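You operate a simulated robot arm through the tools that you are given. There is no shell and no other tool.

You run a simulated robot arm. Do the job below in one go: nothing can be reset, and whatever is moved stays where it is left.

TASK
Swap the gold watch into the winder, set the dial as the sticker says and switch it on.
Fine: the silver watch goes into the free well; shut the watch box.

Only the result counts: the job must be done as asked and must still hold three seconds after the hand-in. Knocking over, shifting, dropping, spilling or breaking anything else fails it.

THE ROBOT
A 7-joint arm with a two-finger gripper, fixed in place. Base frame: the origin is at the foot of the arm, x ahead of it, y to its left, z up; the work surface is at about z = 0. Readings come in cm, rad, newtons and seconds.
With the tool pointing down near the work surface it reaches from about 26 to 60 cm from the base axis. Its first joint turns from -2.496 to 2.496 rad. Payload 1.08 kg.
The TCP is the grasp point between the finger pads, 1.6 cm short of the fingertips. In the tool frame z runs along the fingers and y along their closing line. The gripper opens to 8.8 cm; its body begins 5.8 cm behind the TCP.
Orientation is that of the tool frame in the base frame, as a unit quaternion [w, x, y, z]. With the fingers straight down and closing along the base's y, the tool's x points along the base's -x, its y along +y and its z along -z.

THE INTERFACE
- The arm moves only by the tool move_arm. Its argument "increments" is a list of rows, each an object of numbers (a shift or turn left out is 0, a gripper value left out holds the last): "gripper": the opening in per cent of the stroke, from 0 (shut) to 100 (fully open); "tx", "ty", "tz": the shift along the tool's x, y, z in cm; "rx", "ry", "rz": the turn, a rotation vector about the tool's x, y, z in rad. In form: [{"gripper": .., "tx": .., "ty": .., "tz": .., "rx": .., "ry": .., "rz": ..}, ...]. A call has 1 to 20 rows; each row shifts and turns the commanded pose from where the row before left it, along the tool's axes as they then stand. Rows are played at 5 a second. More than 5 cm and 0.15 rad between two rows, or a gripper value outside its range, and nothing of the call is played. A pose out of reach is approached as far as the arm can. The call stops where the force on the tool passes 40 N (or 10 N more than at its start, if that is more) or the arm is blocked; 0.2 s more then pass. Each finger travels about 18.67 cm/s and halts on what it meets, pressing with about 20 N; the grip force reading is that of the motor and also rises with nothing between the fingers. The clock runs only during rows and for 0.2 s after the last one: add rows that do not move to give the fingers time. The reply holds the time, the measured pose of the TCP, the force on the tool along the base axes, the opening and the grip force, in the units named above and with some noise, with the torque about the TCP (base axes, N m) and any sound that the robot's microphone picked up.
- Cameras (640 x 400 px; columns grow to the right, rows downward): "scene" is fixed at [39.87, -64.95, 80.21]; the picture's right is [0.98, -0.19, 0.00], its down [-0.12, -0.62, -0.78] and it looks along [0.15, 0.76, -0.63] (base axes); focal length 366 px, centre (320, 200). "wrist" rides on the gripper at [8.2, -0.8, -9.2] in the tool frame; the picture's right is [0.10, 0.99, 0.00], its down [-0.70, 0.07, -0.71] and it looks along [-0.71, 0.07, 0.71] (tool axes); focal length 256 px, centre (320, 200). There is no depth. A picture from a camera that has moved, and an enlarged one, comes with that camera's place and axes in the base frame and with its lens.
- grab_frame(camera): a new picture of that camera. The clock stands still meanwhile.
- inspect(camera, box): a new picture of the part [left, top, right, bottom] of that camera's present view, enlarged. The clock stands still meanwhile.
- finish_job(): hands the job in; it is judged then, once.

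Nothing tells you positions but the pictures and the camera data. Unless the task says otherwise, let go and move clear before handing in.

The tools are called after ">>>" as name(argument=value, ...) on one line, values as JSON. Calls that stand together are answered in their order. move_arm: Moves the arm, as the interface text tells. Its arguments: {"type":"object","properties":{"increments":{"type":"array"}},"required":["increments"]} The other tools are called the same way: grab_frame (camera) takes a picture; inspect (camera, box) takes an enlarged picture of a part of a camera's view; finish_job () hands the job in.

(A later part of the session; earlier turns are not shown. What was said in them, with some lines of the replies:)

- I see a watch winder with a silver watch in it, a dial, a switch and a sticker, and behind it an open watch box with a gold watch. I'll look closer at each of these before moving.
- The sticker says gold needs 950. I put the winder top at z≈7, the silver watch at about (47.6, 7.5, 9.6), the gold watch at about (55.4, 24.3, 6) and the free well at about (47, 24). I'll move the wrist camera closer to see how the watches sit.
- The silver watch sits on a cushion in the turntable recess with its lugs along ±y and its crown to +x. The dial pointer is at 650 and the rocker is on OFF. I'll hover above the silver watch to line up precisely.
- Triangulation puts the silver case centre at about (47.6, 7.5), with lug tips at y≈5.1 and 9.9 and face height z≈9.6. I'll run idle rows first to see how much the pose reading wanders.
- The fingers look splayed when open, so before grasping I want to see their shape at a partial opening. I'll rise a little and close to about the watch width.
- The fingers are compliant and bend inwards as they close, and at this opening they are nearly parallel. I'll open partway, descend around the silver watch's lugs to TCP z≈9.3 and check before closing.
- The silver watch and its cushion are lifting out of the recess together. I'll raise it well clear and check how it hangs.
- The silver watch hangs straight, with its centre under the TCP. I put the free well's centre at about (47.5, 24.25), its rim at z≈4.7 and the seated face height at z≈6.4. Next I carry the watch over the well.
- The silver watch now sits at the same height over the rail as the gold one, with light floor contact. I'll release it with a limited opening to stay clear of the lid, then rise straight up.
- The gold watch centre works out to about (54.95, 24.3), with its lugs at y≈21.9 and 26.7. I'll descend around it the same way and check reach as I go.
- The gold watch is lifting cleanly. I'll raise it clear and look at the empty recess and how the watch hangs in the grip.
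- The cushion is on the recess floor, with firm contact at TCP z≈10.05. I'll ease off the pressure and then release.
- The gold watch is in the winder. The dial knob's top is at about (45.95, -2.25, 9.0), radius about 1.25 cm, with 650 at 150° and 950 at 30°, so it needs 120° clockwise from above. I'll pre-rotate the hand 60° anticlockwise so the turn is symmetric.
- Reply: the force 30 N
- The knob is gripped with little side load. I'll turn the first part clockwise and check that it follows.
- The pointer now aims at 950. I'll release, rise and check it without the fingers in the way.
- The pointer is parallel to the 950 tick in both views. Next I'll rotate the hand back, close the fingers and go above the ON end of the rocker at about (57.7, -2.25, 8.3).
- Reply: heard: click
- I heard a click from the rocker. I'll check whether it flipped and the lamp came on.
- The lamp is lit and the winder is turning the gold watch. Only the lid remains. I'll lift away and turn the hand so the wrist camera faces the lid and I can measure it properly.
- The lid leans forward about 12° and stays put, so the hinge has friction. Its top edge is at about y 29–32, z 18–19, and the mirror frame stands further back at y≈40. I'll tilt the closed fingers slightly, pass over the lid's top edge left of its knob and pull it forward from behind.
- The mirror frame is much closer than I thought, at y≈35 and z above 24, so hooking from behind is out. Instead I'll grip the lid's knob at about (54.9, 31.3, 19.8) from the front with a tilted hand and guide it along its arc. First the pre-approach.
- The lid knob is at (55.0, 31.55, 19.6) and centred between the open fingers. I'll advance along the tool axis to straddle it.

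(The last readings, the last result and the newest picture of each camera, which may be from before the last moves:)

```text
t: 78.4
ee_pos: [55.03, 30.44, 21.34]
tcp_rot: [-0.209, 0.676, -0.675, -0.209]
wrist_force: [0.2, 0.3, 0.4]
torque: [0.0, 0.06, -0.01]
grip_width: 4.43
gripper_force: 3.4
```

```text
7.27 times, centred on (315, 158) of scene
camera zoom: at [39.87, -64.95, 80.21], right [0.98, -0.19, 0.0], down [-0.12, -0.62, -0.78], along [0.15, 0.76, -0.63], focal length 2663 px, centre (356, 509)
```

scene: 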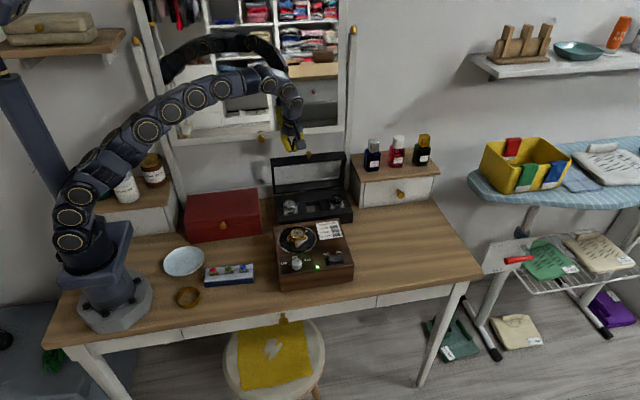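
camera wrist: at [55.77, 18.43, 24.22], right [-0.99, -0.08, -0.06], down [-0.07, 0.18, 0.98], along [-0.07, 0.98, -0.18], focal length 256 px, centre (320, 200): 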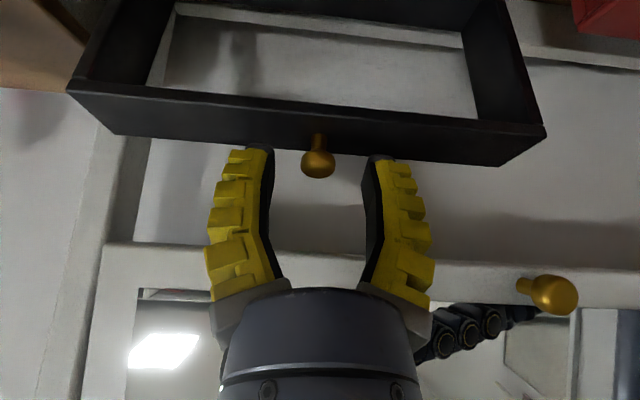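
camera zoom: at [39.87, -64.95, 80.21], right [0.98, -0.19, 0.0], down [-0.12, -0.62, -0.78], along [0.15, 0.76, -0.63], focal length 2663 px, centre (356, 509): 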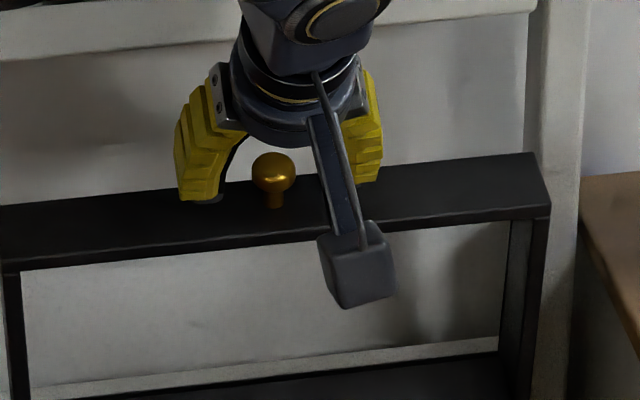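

>>> move_arm(increments=[{"tz": 0.4}, {"tz": 0.35}, {}, {}])

>>> inspect(camera="wrist", box=[220, 100, 420, 240])

>>> inspect(camera="scene", box=[275, 130, 355, 185])

```text
t: 79.4
ee_pos: [54.87, 30.79, 20.7]
tcp_rot: [0.209, -0.676, 0.676, 0.209]
wrist_force: [0.0, -0.6, -0.3]
torque: [-0.01, 0.0, 0.02]
grip_width: 4.41
gripper_force: 3.2
```

```text
2.86 times, centred on (320, 170) of wrist
camera zoom: at [55.78, 18.81, 23.66], right [-0.99, -0.08, -0.06], down [-0.07, 0.18, 0.98], along [-0.07, 0.98, -0.18], focal length 731 px, centre (320, 286)
```

zoom: 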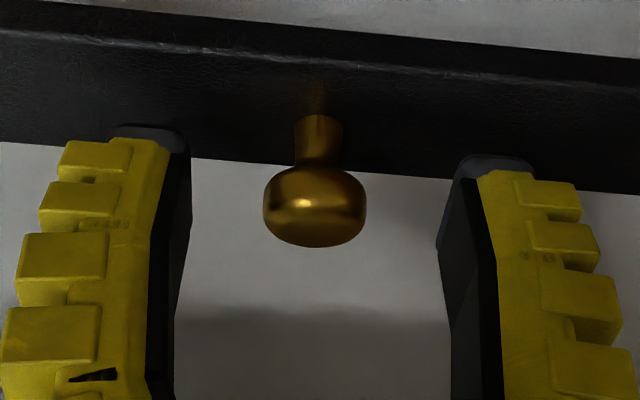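

```text
7.27 times, centred on (315, 158) of scene
camera zoom: at [39.87, -64.95, 80.21], right [0.98, -0.19, 0.0], down [-0.12, -0.62, -0.78], along [0.15, 0.76, -0.63], focal length 2663 px, centre (356, 509)
```

zoom: 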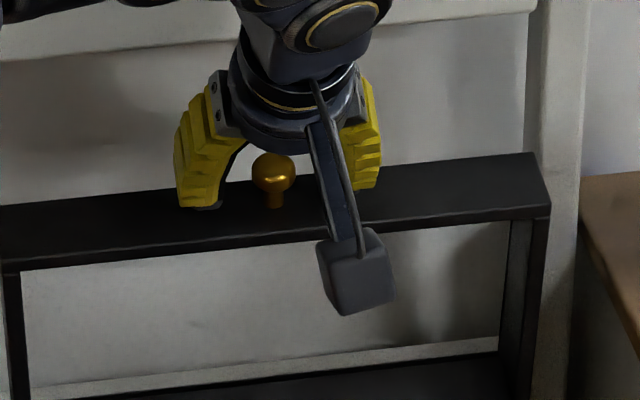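

>>> move_arm(increments=[{"gripper": 35}, {"gripper": 25}, {"gripper": 18}, {"gripper": 12}, {"gripper": 6}, {}, {}])

>>> inspect(camera="wrist", box=[220, 100, 420, 240])

>>> inspect(camera="scene", box=[275, 130, 355, 185])

```text
t: 81.0
ee_pos: [54.96, 30.75, 20.78]
tcp_rot: [0.211, -0.674, 0.677, 0.208]
wrist_force: [4.6, 0.3, 3.9]
torque: [0.09, -0.07, -0.03]
grip_width: 0.85
gripper_force: 7.2
```

```text
2.86 times, centred on (320, 170) of wrist
camera zoom: at [55.81, 18.77, 23.68], right [-0.99, -0.08, -0.06], down [-0.07, 0.18, 0.98], along [-0.07, 0.98, -0.18], focal length 731 px, centre (320, 286)
```

zoom: 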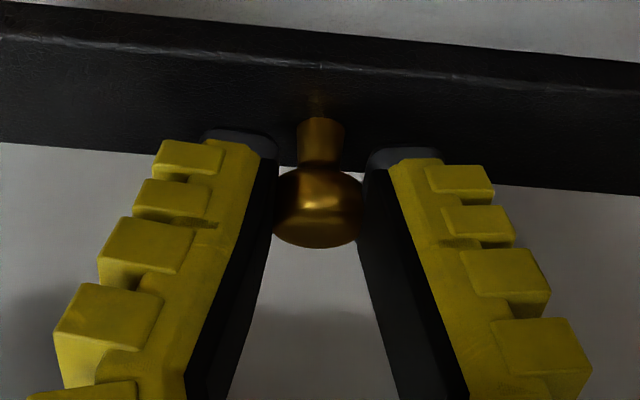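

```text
7.27 times, centred on (315, 158) of scene
camera zoom: at [39.87, -64.95, 80.21], right [0.98, -0.19, 0.0], down [-0.12, -0.62, -0.78], along [0.15, 0.76, -0.63], focal length 2663 px, centre (356, 509)
```

zoom: 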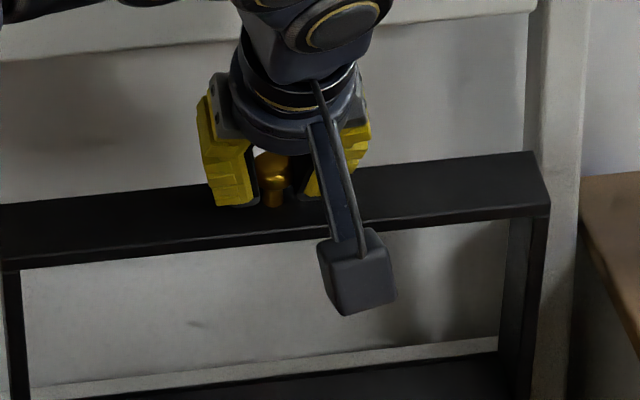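

The fingers hold the knob, with the tips tucked around its stem. I'll firm up the grip and pull the lid forward gently along the hinge arc, watching the force.

>>> move_arm(increments=[{"gripper": 0}, {}, {"tx": 0.35, "tz": -0.19}, {"tx": 0.35, "tz": -0.19}, {"tx": 0.35, "tz": -0.19}, {"tx": 0.35, "tz": -0.19}, {}, {}])

>>> inspect(camera="wrist", box=[200, 60, 440, 260])

>>> inspect(camera="scene", box=[265, 130, 365, 225])

```text
t: 82.8
ee_pos: [54.91, 29.18, 20.69]
tcp_rot: [-0.209, 0.676, -0.675, -0.209]
wrist_force: [5.0, 1.4, 10.8]
torque: [0.42, -0.07, -0.01]
grip_width: 0.59
gripper_force: 20.3
```

```text
2.00 times, centred on (320, 160) of wrist
camera zoom: at [55.78, 17.16, 23.58], right [-0.99, -0.08, -0.06], down [-0.07, 0.18, 0.98], along [-0.07, 0.98, -0.18], focal length 512 px, centre (320, 280)
```

zoom: 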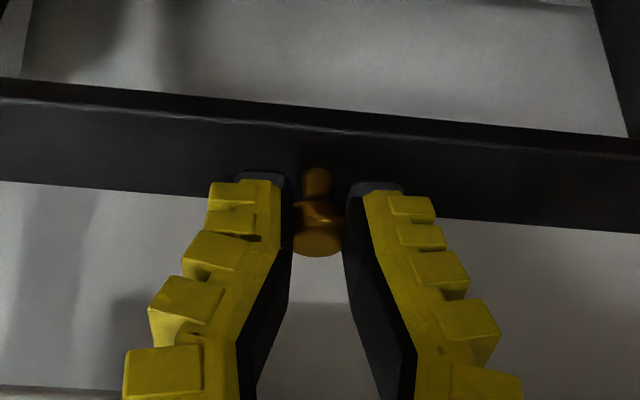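

```text
4.21 times, centred on (315, 178) of scene
camera zoom: at [39.87, -64.95, 80.21], right [0.98, -0.19, 0.0], down [-0.12, -0.62, -0.78], along [0.15, 0.76, -0.63], focal length 1542 px, centre (341, 295)
```

zoom: 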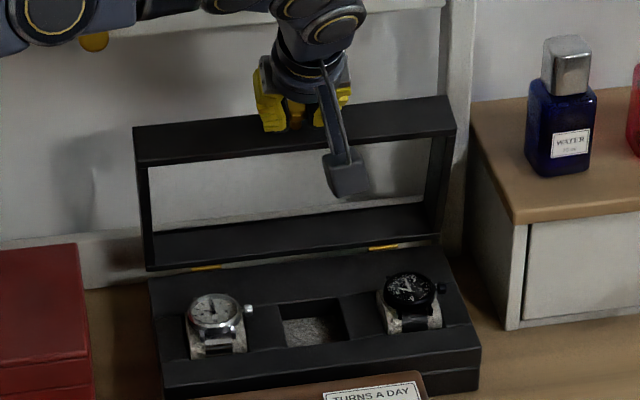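

>>> move_arm(increments=[{"tx": -0.11, "tz": -0.17}, {}, {}])

```text
t: 83.6
ee_pos: [54.98, 29.12, 20.85]
tcp_rot: [-0.207, 0.676, -0.676, -0.209]
wrist_force: [1.6, -1.3, -0.3]
torque: [-0.15, -0.06, 0.03]
grip_width: 0.61
gripper_force: 20.5
```

>>> move_arm(increments=[{"tx": 0.693, "tz": -0.324, "ry": 0.02}, {"tx": 0.726, "tz": -0.276, "ry": 0.02}, {"tx": 0.736, "tz": -0.217, "ry": 0.02}, {"tx": 0.751, "tz": -0.162, "ry": 0.02}, {}])

>>> inspect(camera="scene", box=[265, 130, 365, 225])

>>> inspect(camera="wrist", box=[200, 60, 440, 260])

```text
t: 84.8
ee_pos: [54.92, 26.11, 20.1]
tcp_rot: [-0.181, 0.684, -0.683, -0.181]
wrist_force: [-0.2, -0.3, 0.3]
torque: [0.01, 0.02, 0.02]
grip_width: 0.01
gripper_force: 20.0
```

```text
4.21 times, centred on (315, 178) of scene
camera zoom: at [39.87, -64.95, 80.21], right [0.98, -0.19, 0.0], down [-0.12, -0.62, -0.78], along [0.15, 0.76, -0.63], focal length 1542 px, centre (341, 295)
```

zoom: 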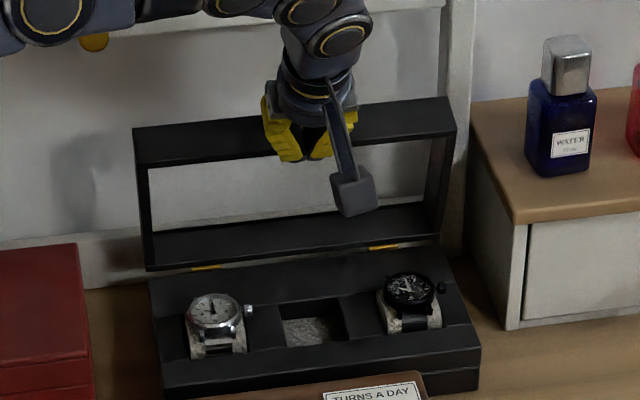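

```text
2.00 times, centred on (320, 160) of wrist
camera zoom: at [55.77, 14.38, 23.91], right [-0.99, -0.09, -0.05], down [-0.07, 0.26, 0.96], along [-0.07, 0.96, -0.26], focal length 512 px, centre (320, 280)
```

zoom: 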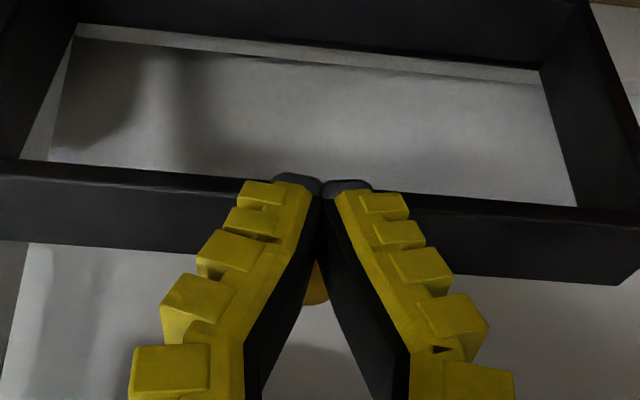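

The knob slipped out of the flat pads because pulling across them relied on friction alone. The lid moved only slightly and nothing else shifted. I'll back off, re-measure, then hook the closed fingertips behind the knob instead.

>>> move_arm(increments=[{"tz": -2.5}, {"tz": -2.5}, {"ry": -0.13}, {}, {}])

>>> grab_frame(camera="wrist")

>>> inspect(camera="scene", box=[265, 120, 365, 225])

```text
t: 86.0
ee_pos: [54.86, 23.62, 24.25]
tcp_rot: [0.226, -0.67, 0.67, 0.225]
wrist_force: [-1.1, 0.1, 0.4]
torque: [-0.01, 0.02, -0.01]
grip_width: 0.01
gripper_force: 20.0
```

```text
taken
camera wrist: at [55.66, 11.62, 26.57], right [-0.99, -0.08, -0.06], down [-0.07, 0.13, 0.99], along [-0.07, 0.99, -0.13], focal length 256 px, centre (320, 200)
```

wrist: 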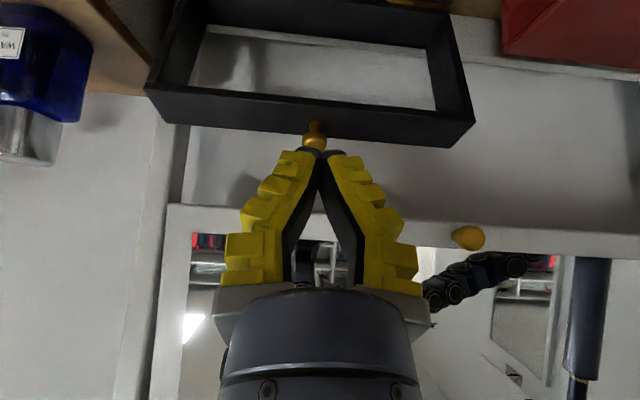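

```text
3.81 times, centred on (315, 172) of scene
camera zoom: at [39.87, -64.95, 80.21], right [0.98, -0.19, 0.0], down [-0.12, -0.62, -0.78], along [0.15, 0.76, -0.63], focal length 1395 px, centre (339, 305)
```

zoom: 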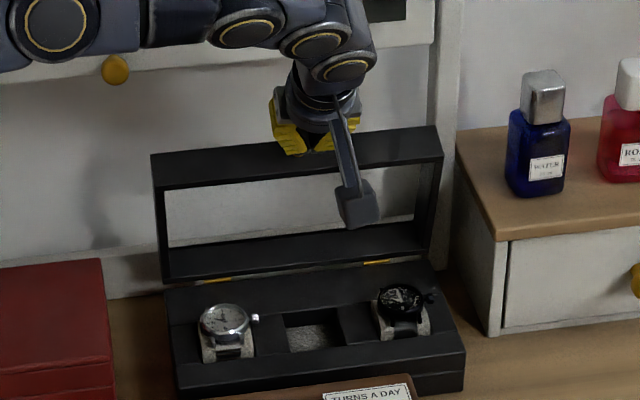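

>>> move_arm(increments=[{"tx": -2.57, "ty": -0.12}, {"tx": -2.56}, {"tz": 2}, {"tz": 2}, {}, {}])

>>> grab_frame(camera="wrist")

>>> inspect(camera="scene", box=[265, 110, 365, 205])

```text
t: 87.4
ee_pos: [54.88, 30.08, 24.27]
tcp_rot: [0.226, -0.67, 0.671, 0.225]
wrist_force: [-0.2, 0.4, 0.3]
torque: [0.03, 0.01, 0.01]
grip_width: 0.0
gripper_force: 20.1
```

```text
taken
camera wrist: at [55.79, 18.04, 26.51], right [-0.99, -0.08, -0.06], down [-0.07, 0.13, 0.99], along [-0.07, 0.99, -0.13], focal length 256 px, centre (320, 200)
```

wrist: 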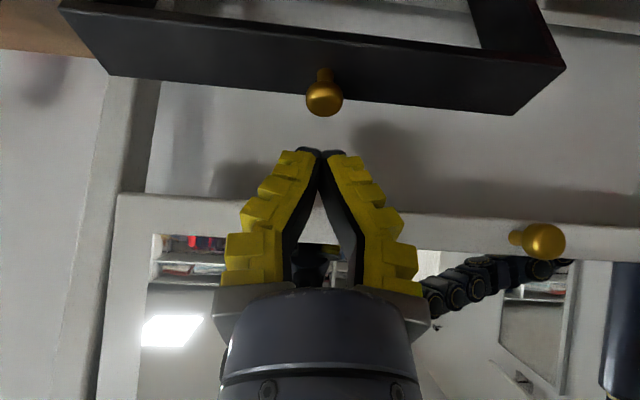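

```text
4.21 times, centred on (315, 158) of scene
camera zoom: at [39.87, -64.95, 80.21], right [0.98, -0.19, 0.0], down [-0.12, -0.62, -0.78], along [0.15, 0.76, -0.63], focal length 1542 px, centre (341, 379)
```

zoom: 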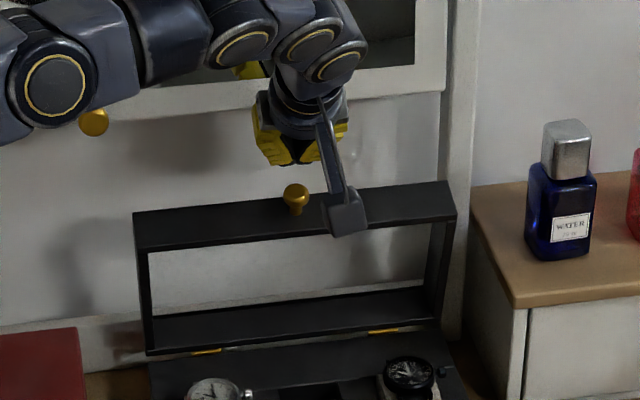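

>>> move_arm(increments=[{"tx": -0.26, "ty": -0.12, "tz": 1.2}, {"tz": 1.3}, {"tz": 1.27}, {}, {}])

>>> grab_frame(camera="wrist")

>>> inspect(camera="scene", box=[275, 120, 345, 175])

```text
t: 88.6
ee_pos: [55.28, 32.62, 21.33]
tcp_rot: [-0.225, 0.67, -0.67, -0.225]
wrist_force: [-1.0, -1.0, 0.1]
torque: [-0.02, 0.0, -0.02]
grip_width: 0.01
gripper_force: 19.8
```

```text
taken
camera wrist: at [56.0, 20.55, 23.64], right [-0.99, -0.08, -0.06], down [-0.07, 0.13, 0.99], along [-0.07, 0.99, -0.14], focal length 256 px, centre (320, 200)
```

wrist: 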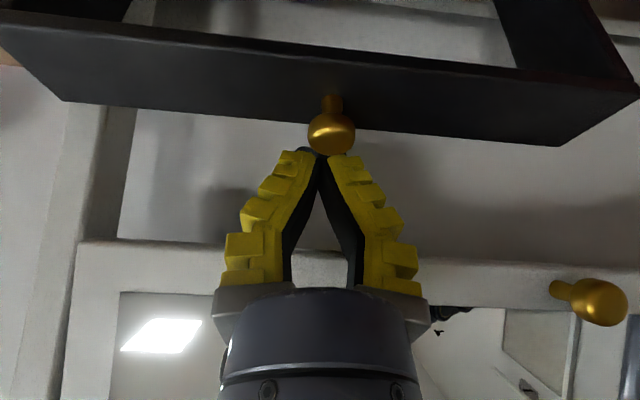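

```text
7.27 times, centred on (310, 148) of scene
camera zoom: at [39.87, -64.95, 80.21], right [0.98, -0.19, 0.0], down [-0.12, -0.62, -0.78], along [0.15, 0.76, -0.63], focal length 2663 px, centre (393, 582)
```

zoom: 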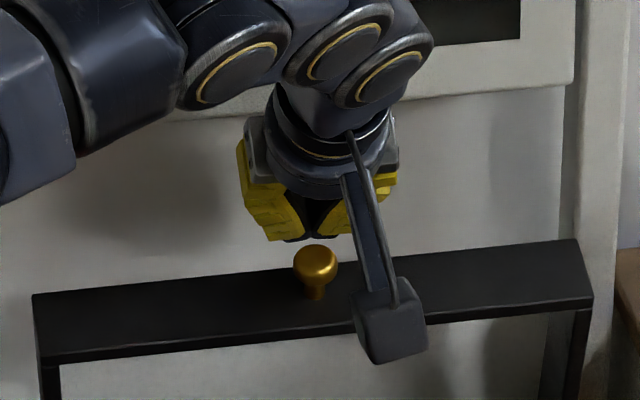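

The closed fingertips are now behind the lid knob. I'll make contact and start drawing the lid forward slowly.

>>> move_arm(increments=[{"tx": 0.3, "ty": 0.2}, {"tx": 0.25}, {"tx": 0.44, "tz": -0.25}, {"tx": 0.44, "tz": -0.25}, {"tx": 0.46, "tz": -0.23}, {"tx": 0.46, "tz": -0.23}, {}])

>>> inspect(camera="scene", box=[265, 120, 365, 225])

>>> grab_frame(camera="wrist")

```text
t: 90.2
ee_pos: [55.16, 30.27, 20.76]
tcp_rot: [0.226, -0.67, 0.67, 0.226]
wrist_force: [0.2, -0.6, 0.2]
torque: [0.04, -0.01, 0.01]
grip_width: 0.02
gripper_force: 20.0
```

```text
3.81 times, centred on (315, 172) of scene
camera zoom: at [39.87, -64.95, 80.21], right [0.98, -0.19, 0.0], down [-0.12, -0.62, -0.78], along [0.15, 0.76, -0.63], focal length 1395 px, centre (339, 305)
```

zoom: 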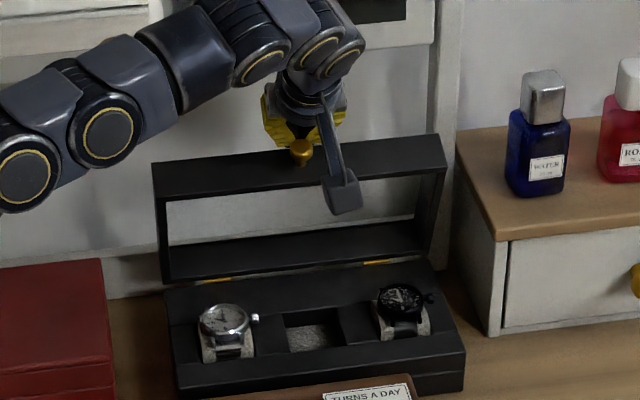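

```text
taken
camera wrist: at [55.87, 18.11, 23.18], right [-0.99, -0.08, -0.06], down [-0.07, 0.13, 0.99], along [-0.07, 0.99, -0.14], focal length 256 px, centre (320, 200)
```

wrist: 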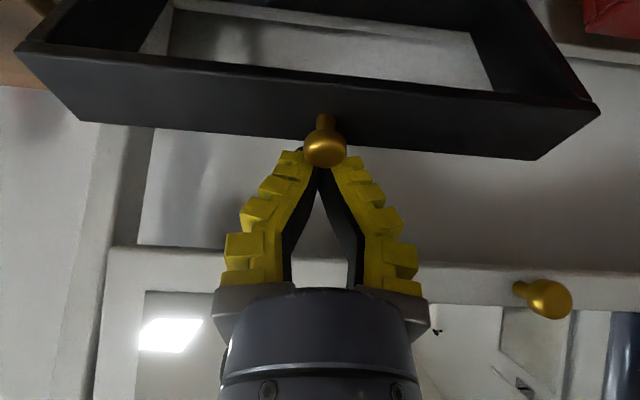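

>>> move_arm(increments=[{"tx": 0.47, "tz": -0.2}, {"tx": 0.47, "tz": -0.19}, {"tx": 0.48, "tz": -0.16}, {"tx": 0.48, "tz": -0.15}, {"tx": 0.49, "tz": -0.13}, {"tx": 0.49, "tz": -0.12}, {}])

>>> inspect(camera="scene", box=[265, 120, 365, 225])

>>> grab_frame(camera="wrist")

```text
t: 91.8
ee_pos: [55.09, 27.2, 19.78]
tcp_rot: [0.226, -0.669, 0.671, 0.225]
wrist_force: [0.3, -1.0, -0.6]
torque: [-0.01, -0.02, -0.04]
grip_width: 0.0
gripper_force: 19.9
```

```text
3.81 times, centred on (315, 172) of scene
camera zoom: at [39.87, -64.95, 80.21], right [0.98, -0.19, 0.0], down [-0.12, -0.62, -0.78], along [0.15, 0.76, -0.63], focal length 1395 px, centre (339, 305)
```

zoom: 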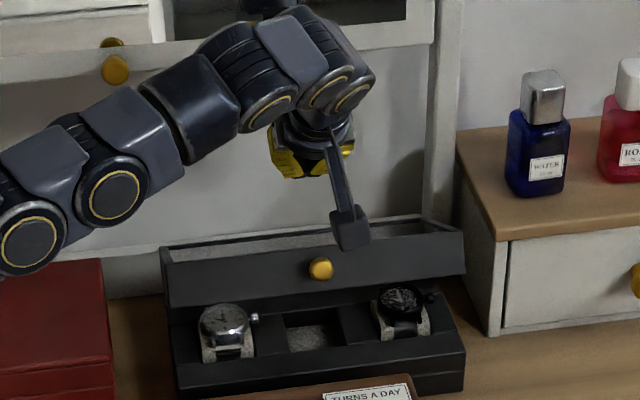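

```text
taken
camera wrist: at [55.93, 15.18, 22.06], right [-0.99, -0.08, -0.06], down [-0.07, 0.13, 0.99], along [-0.07, 0.99, -0.14], focal length 256 px, centre (320, 200)
```

wrist: 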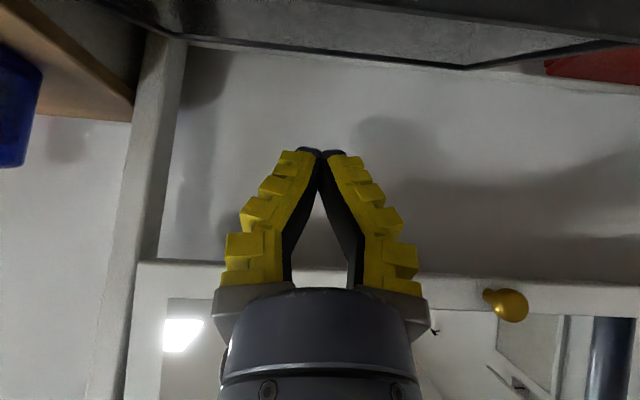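

The lid has tipped past its balance point and is coming down on its own. I'll wait a moment and look.

>>> move_arm(increments=[{}, {}, {}])

>>> inspect(camera="scene", box=[265, 150, 365, 225])

```text
t: 92.6
ee_pos: [55.1, 27.3, 19.87]
tcp_rot: [0.226, -0.67, 0.67, 0.225]
wrist_force: [0.0, -0.5, -0.3]
torque: [-0.01, -0.01, 0.0]
grip_width: 0.06
gripper_force: 19.8
```

```text
5.33 times, centred on (315, 188) of scene
camera zoom: at [39.87, -64.95, 80.21], right [0.98, -0.19, 0.0], down [-0.12, -0.62, -0.78], along [0.15, 0.76, -0.63], focal length 1953 px, centre (347, 267)
```

zoom: 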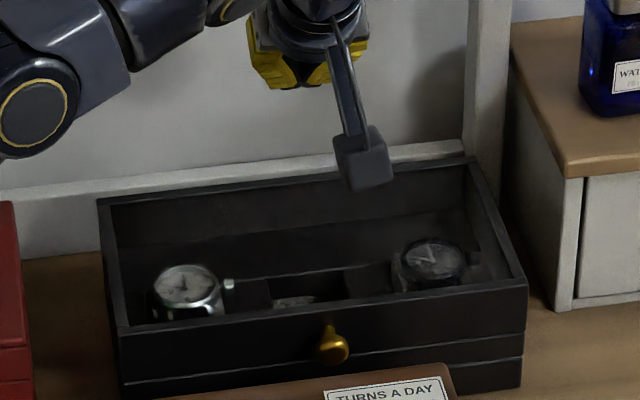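

The lid has settled shut. I'll raise the arm clear, then verify every part of the job.

>>> move_arm(increments=[{"tz": -2.5}, {"tz": -3}, {"tz": -3}, {"ry": 0.15}, {"ry": 0.15}, {"ry": 0.15}, {"ry": 0.15}, {"ry": 0.05}, {"tx": 2.5}, {"tx": 2.5}, {}])

>>> grab_frame(camera="scene")

>>> grab_frame(camera="wrist")

>>> inspect(camera="scene", box=[265, 180, 365, 230])

>>> inspect(camera="scene", box=[270, 215, 360, 290])

```text
t: 95.0
ee_pos: [55.09, 17.24, 25.93]
tcp_rot: [-0.036, 0.706, -0.706, -0.035]
wrist_force: [0.1, 0.1, -1.0]
torque: [-0.01, 0.02, 0.01]
grip_width: 0.0
gripper_force: 20.0
out of reach, approached as far as the arm can: row 7
```

```text
taken
```

scene: 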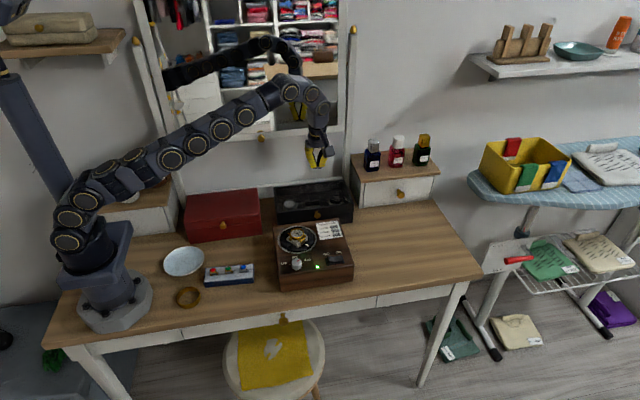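

```text
taken
camera wrist: at [55.84, 8.14, 34.29], right [-0.99, -0.1, -0.01], down [-0.07, 0.63, 0.78], along [-0.07, 0.77, -0.63], focal length 256 px, centre (320, 200)
```

wrist: 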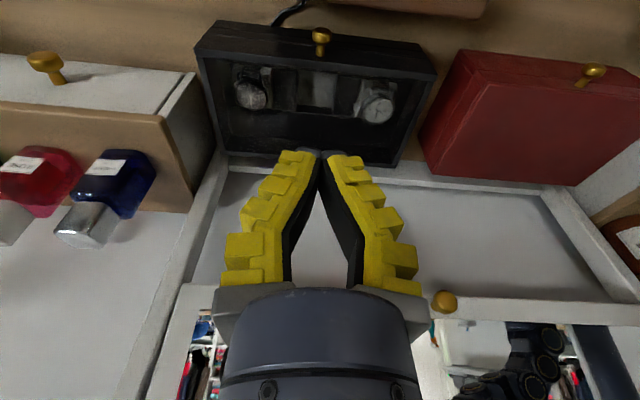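

```text
6.40 times, centred on (315, 205) of scene
camera zoom: at [39.87, -64.95, 80.21], right [0.98, -0.19, 0.0], down [-0.12, -0.62, -0.78], along [0.15, 0.76, -0.63], focal length 2344 px, centre (352, 168)
```

zoom: 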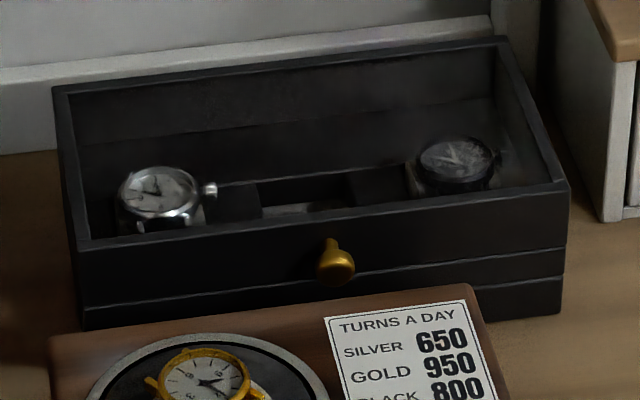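

```text
5.33 times, centred on (315, 252) of scene
camera zoom: at [39.87, -64.95, 80.21], right [0.98, -0.19, 0.0], down [-0.12, -0.62, -0.78], along [0.15, 0.76, -0.63], focal length 1953 px, centre (347, -80)
```

zoom: 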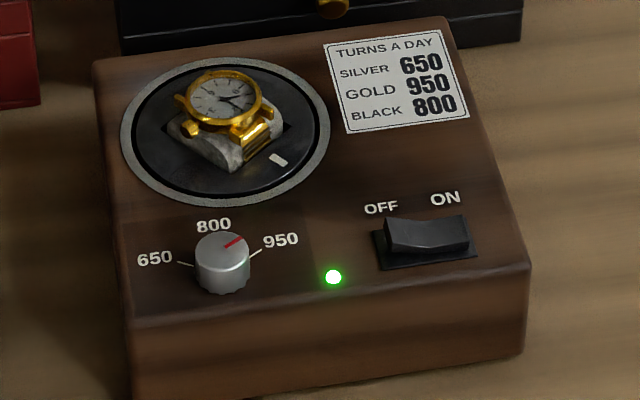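

>>> inspect(camera="scene", box=[315, 195, 360, 230])

>>> inspect(camera="scene", box=[270, 205, 315, 240])

>>> inspect(camera="wrist", box=[180, 0, 460, 190])

```text
11.43 times, centred on (338, 212) of scene
camera zoom: at [39.87, -64.95, 80.21], right [0.98, -0.19, 0.0], down [-0.12, -0.62, -0.78], along [0.15, 0.76, -0.63], focal length 4185 px, centre (120, 57)
```

zoom: 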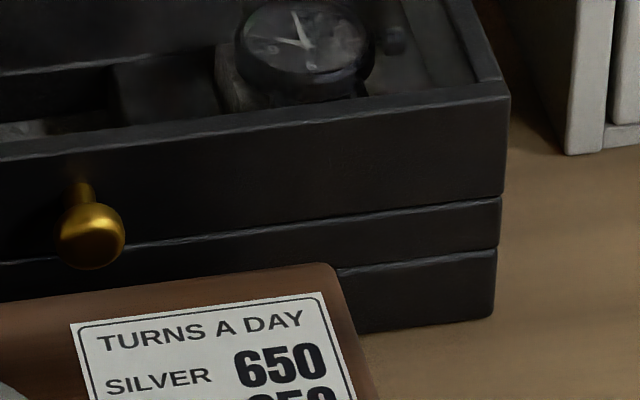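

```text
11.43 times, centred on (292, 222) of scene
camera zoom: at [39.87, -64.95, 80.21], right [0.98, -0.19, 0.0], down [-0.12, -0.62, -0.78], along [0.15, 0.76, -0.63], focal length 4185 px, centre (634, -57)
```

zoom: 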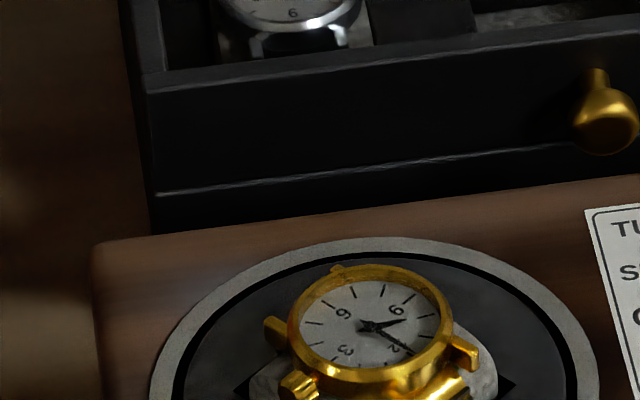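

```text
2.11 times, centred on (320, 95) of wrist
camera zoom: at [55.84, 8.14, 34.29], right [-0.99, -0.1, -0.01], down [-0.07, 0.63, 0.78], along [-0.07, 0.77, -0.63], focal length 539 px, centre (320, 421)
```

zoom: 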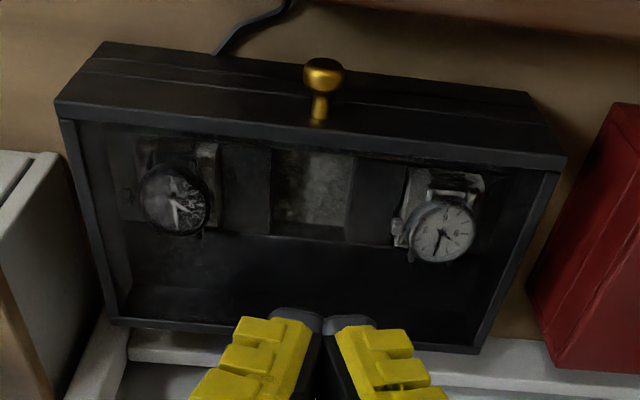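

>>> inspect(camera="scene", box=[280, 252, 320, 277])

>>> inspect(camera="scene", box=[150, 150, 290, 320])

>>> inspect(camera="scene", box=[275, 218, 335, 256])

```text
16.00 times, centred on (300, 264) of scene
camera zoom: at [39.87, -64.95, 80.21], right [0.98, -0.19, 0.0], down [-0.12, -0.62, -0.78], along [0.15, 0.76, -0.63], focal length 5859 px, centre (640, -832)
```

zoom: 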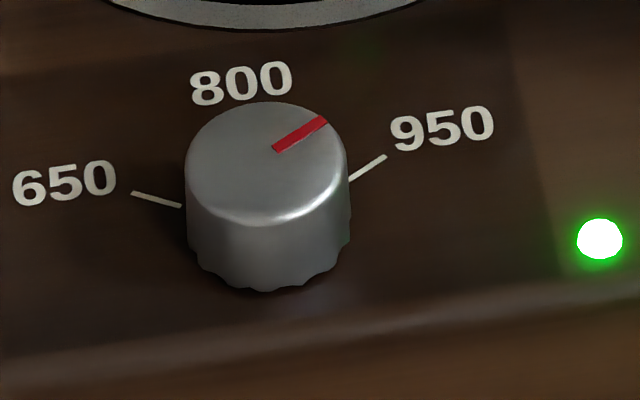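

```text
2.35 times, centred on (220, 235) of scene
camera zoom: at [39.87, -64.95, 80.21], right [0.98, -0.19, 0.0], down [-0.12, -0.62, -0.78], along [0.15, 0.76, -0.63], focal length 862 px, centre (555, 118)
```

zoom: 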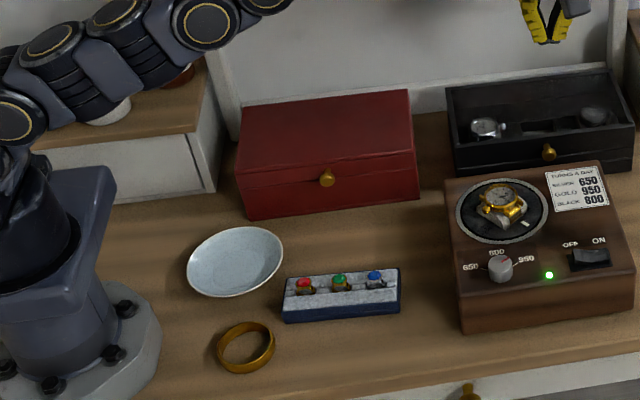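

```text
10.53 times, centred on (305, 237) of scene
camera zoom: at [39.87, -64.95, 80.21], right [0.98, -0.19, 0.0], down [-0.12, -0.62, -0.78], along [0.15, 0.76, -0.63], focal length 3854 px, centre (478, -190)
```

zoom: 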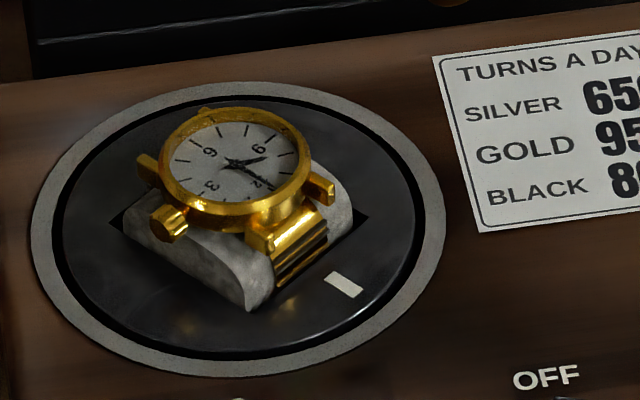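

Dial, lamp, gold watch, silver watch and lid all look right. I'll raise the arm to a clear pose and check that the jars on the left shelf, now hidden behind the arm, are undisturbed.

>>> move_arm(increments=[{"ty": 2.5, "tz": -2.5}, {"ty": 3, "tz": -3}, {"ty": 3, "tz": -3}, {"ty": 3, "tz": -2.5}, {"ty": 3, "tz": -2}, {}])

>>> grab_frame(camera="scene")

>>> inspect(camera="scene", box=[60, 130, 280, 260])

>>> inspect(camera="scene", box=[260, 120, 450, 300])

```text
t: 96.4
ee_pos: [40.31, 16.02, 39.02]
tcp_rot: [0.035, -0.706, 0.707, 0.035]
wrist_force: [-0.1, -0.5, -0.6]
torque: [-0.05, 0.0, -0.03]
grip_width: 0.0
gripper_force: 20.0
```

```text
taken
```

scene: 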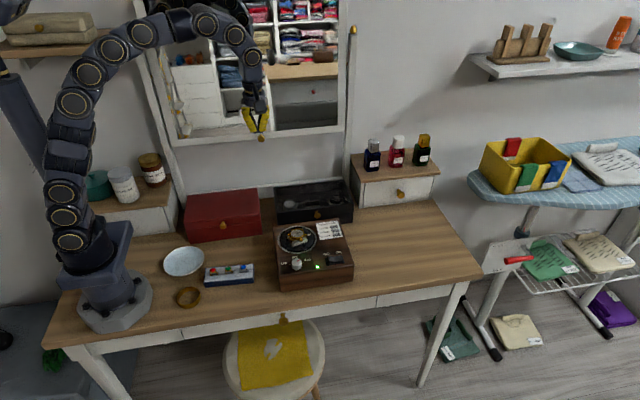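

```text
2.91 times, centred on (170, 195) of scene
camera zoom: at [39.87, -64.95, 80.21], right [0.98, -0.19, 0.0], down [-0.12, -0.62, -0.78], along [0.15, 0.76, -0.63], focal length 1065 px, centre (756, 214)
```

zoom: 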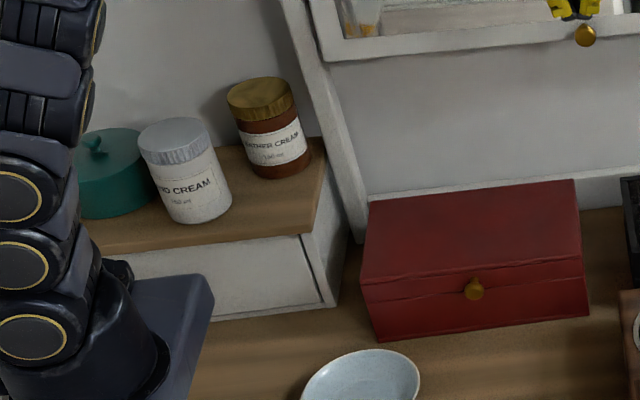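

```text
2.22 times, centred on (355, 210) of scene
camera zoom: at [39.87, -64.95, 80.21], right [0.98, -0.19, 0.0], down [-0.12, -0.62, -0.78], along [0.15, 0.76, -0.63], focal length 814 px, centre (242, 178)
```

zoom: 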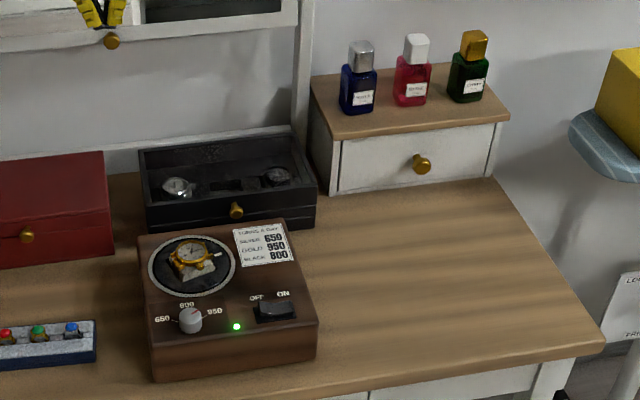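

Everything checks out. The gold watch is turning in the winder with the lamp lit and the dial at 950. The silver watch is in the well that was free, the lid is shut, and nothing else has moved. The arm is clear, so I'm handing in.

>>> finish_job()

```text
The job is handed in.
```

The job is done and handed in, and my last pictures show everything as you asked:

- **Gold watch:** it sits in the winder, which is switched on, with the green lamp lit and the turntable turning.
- **Dial:** it is set to 950, the sticker's figure for gold.
- **Silver watch:** it is in the well that was free at the start.
- **Watch box:** the lid is shut.

The lid's knob slipped out of the fingers on my first try. On the second I pulled the lid from behind its knob, and it tipped past its balance point and fell the rest of the way shut. The watches under the glass still look seated, and nothing else on the table or shelves appears to have moved.
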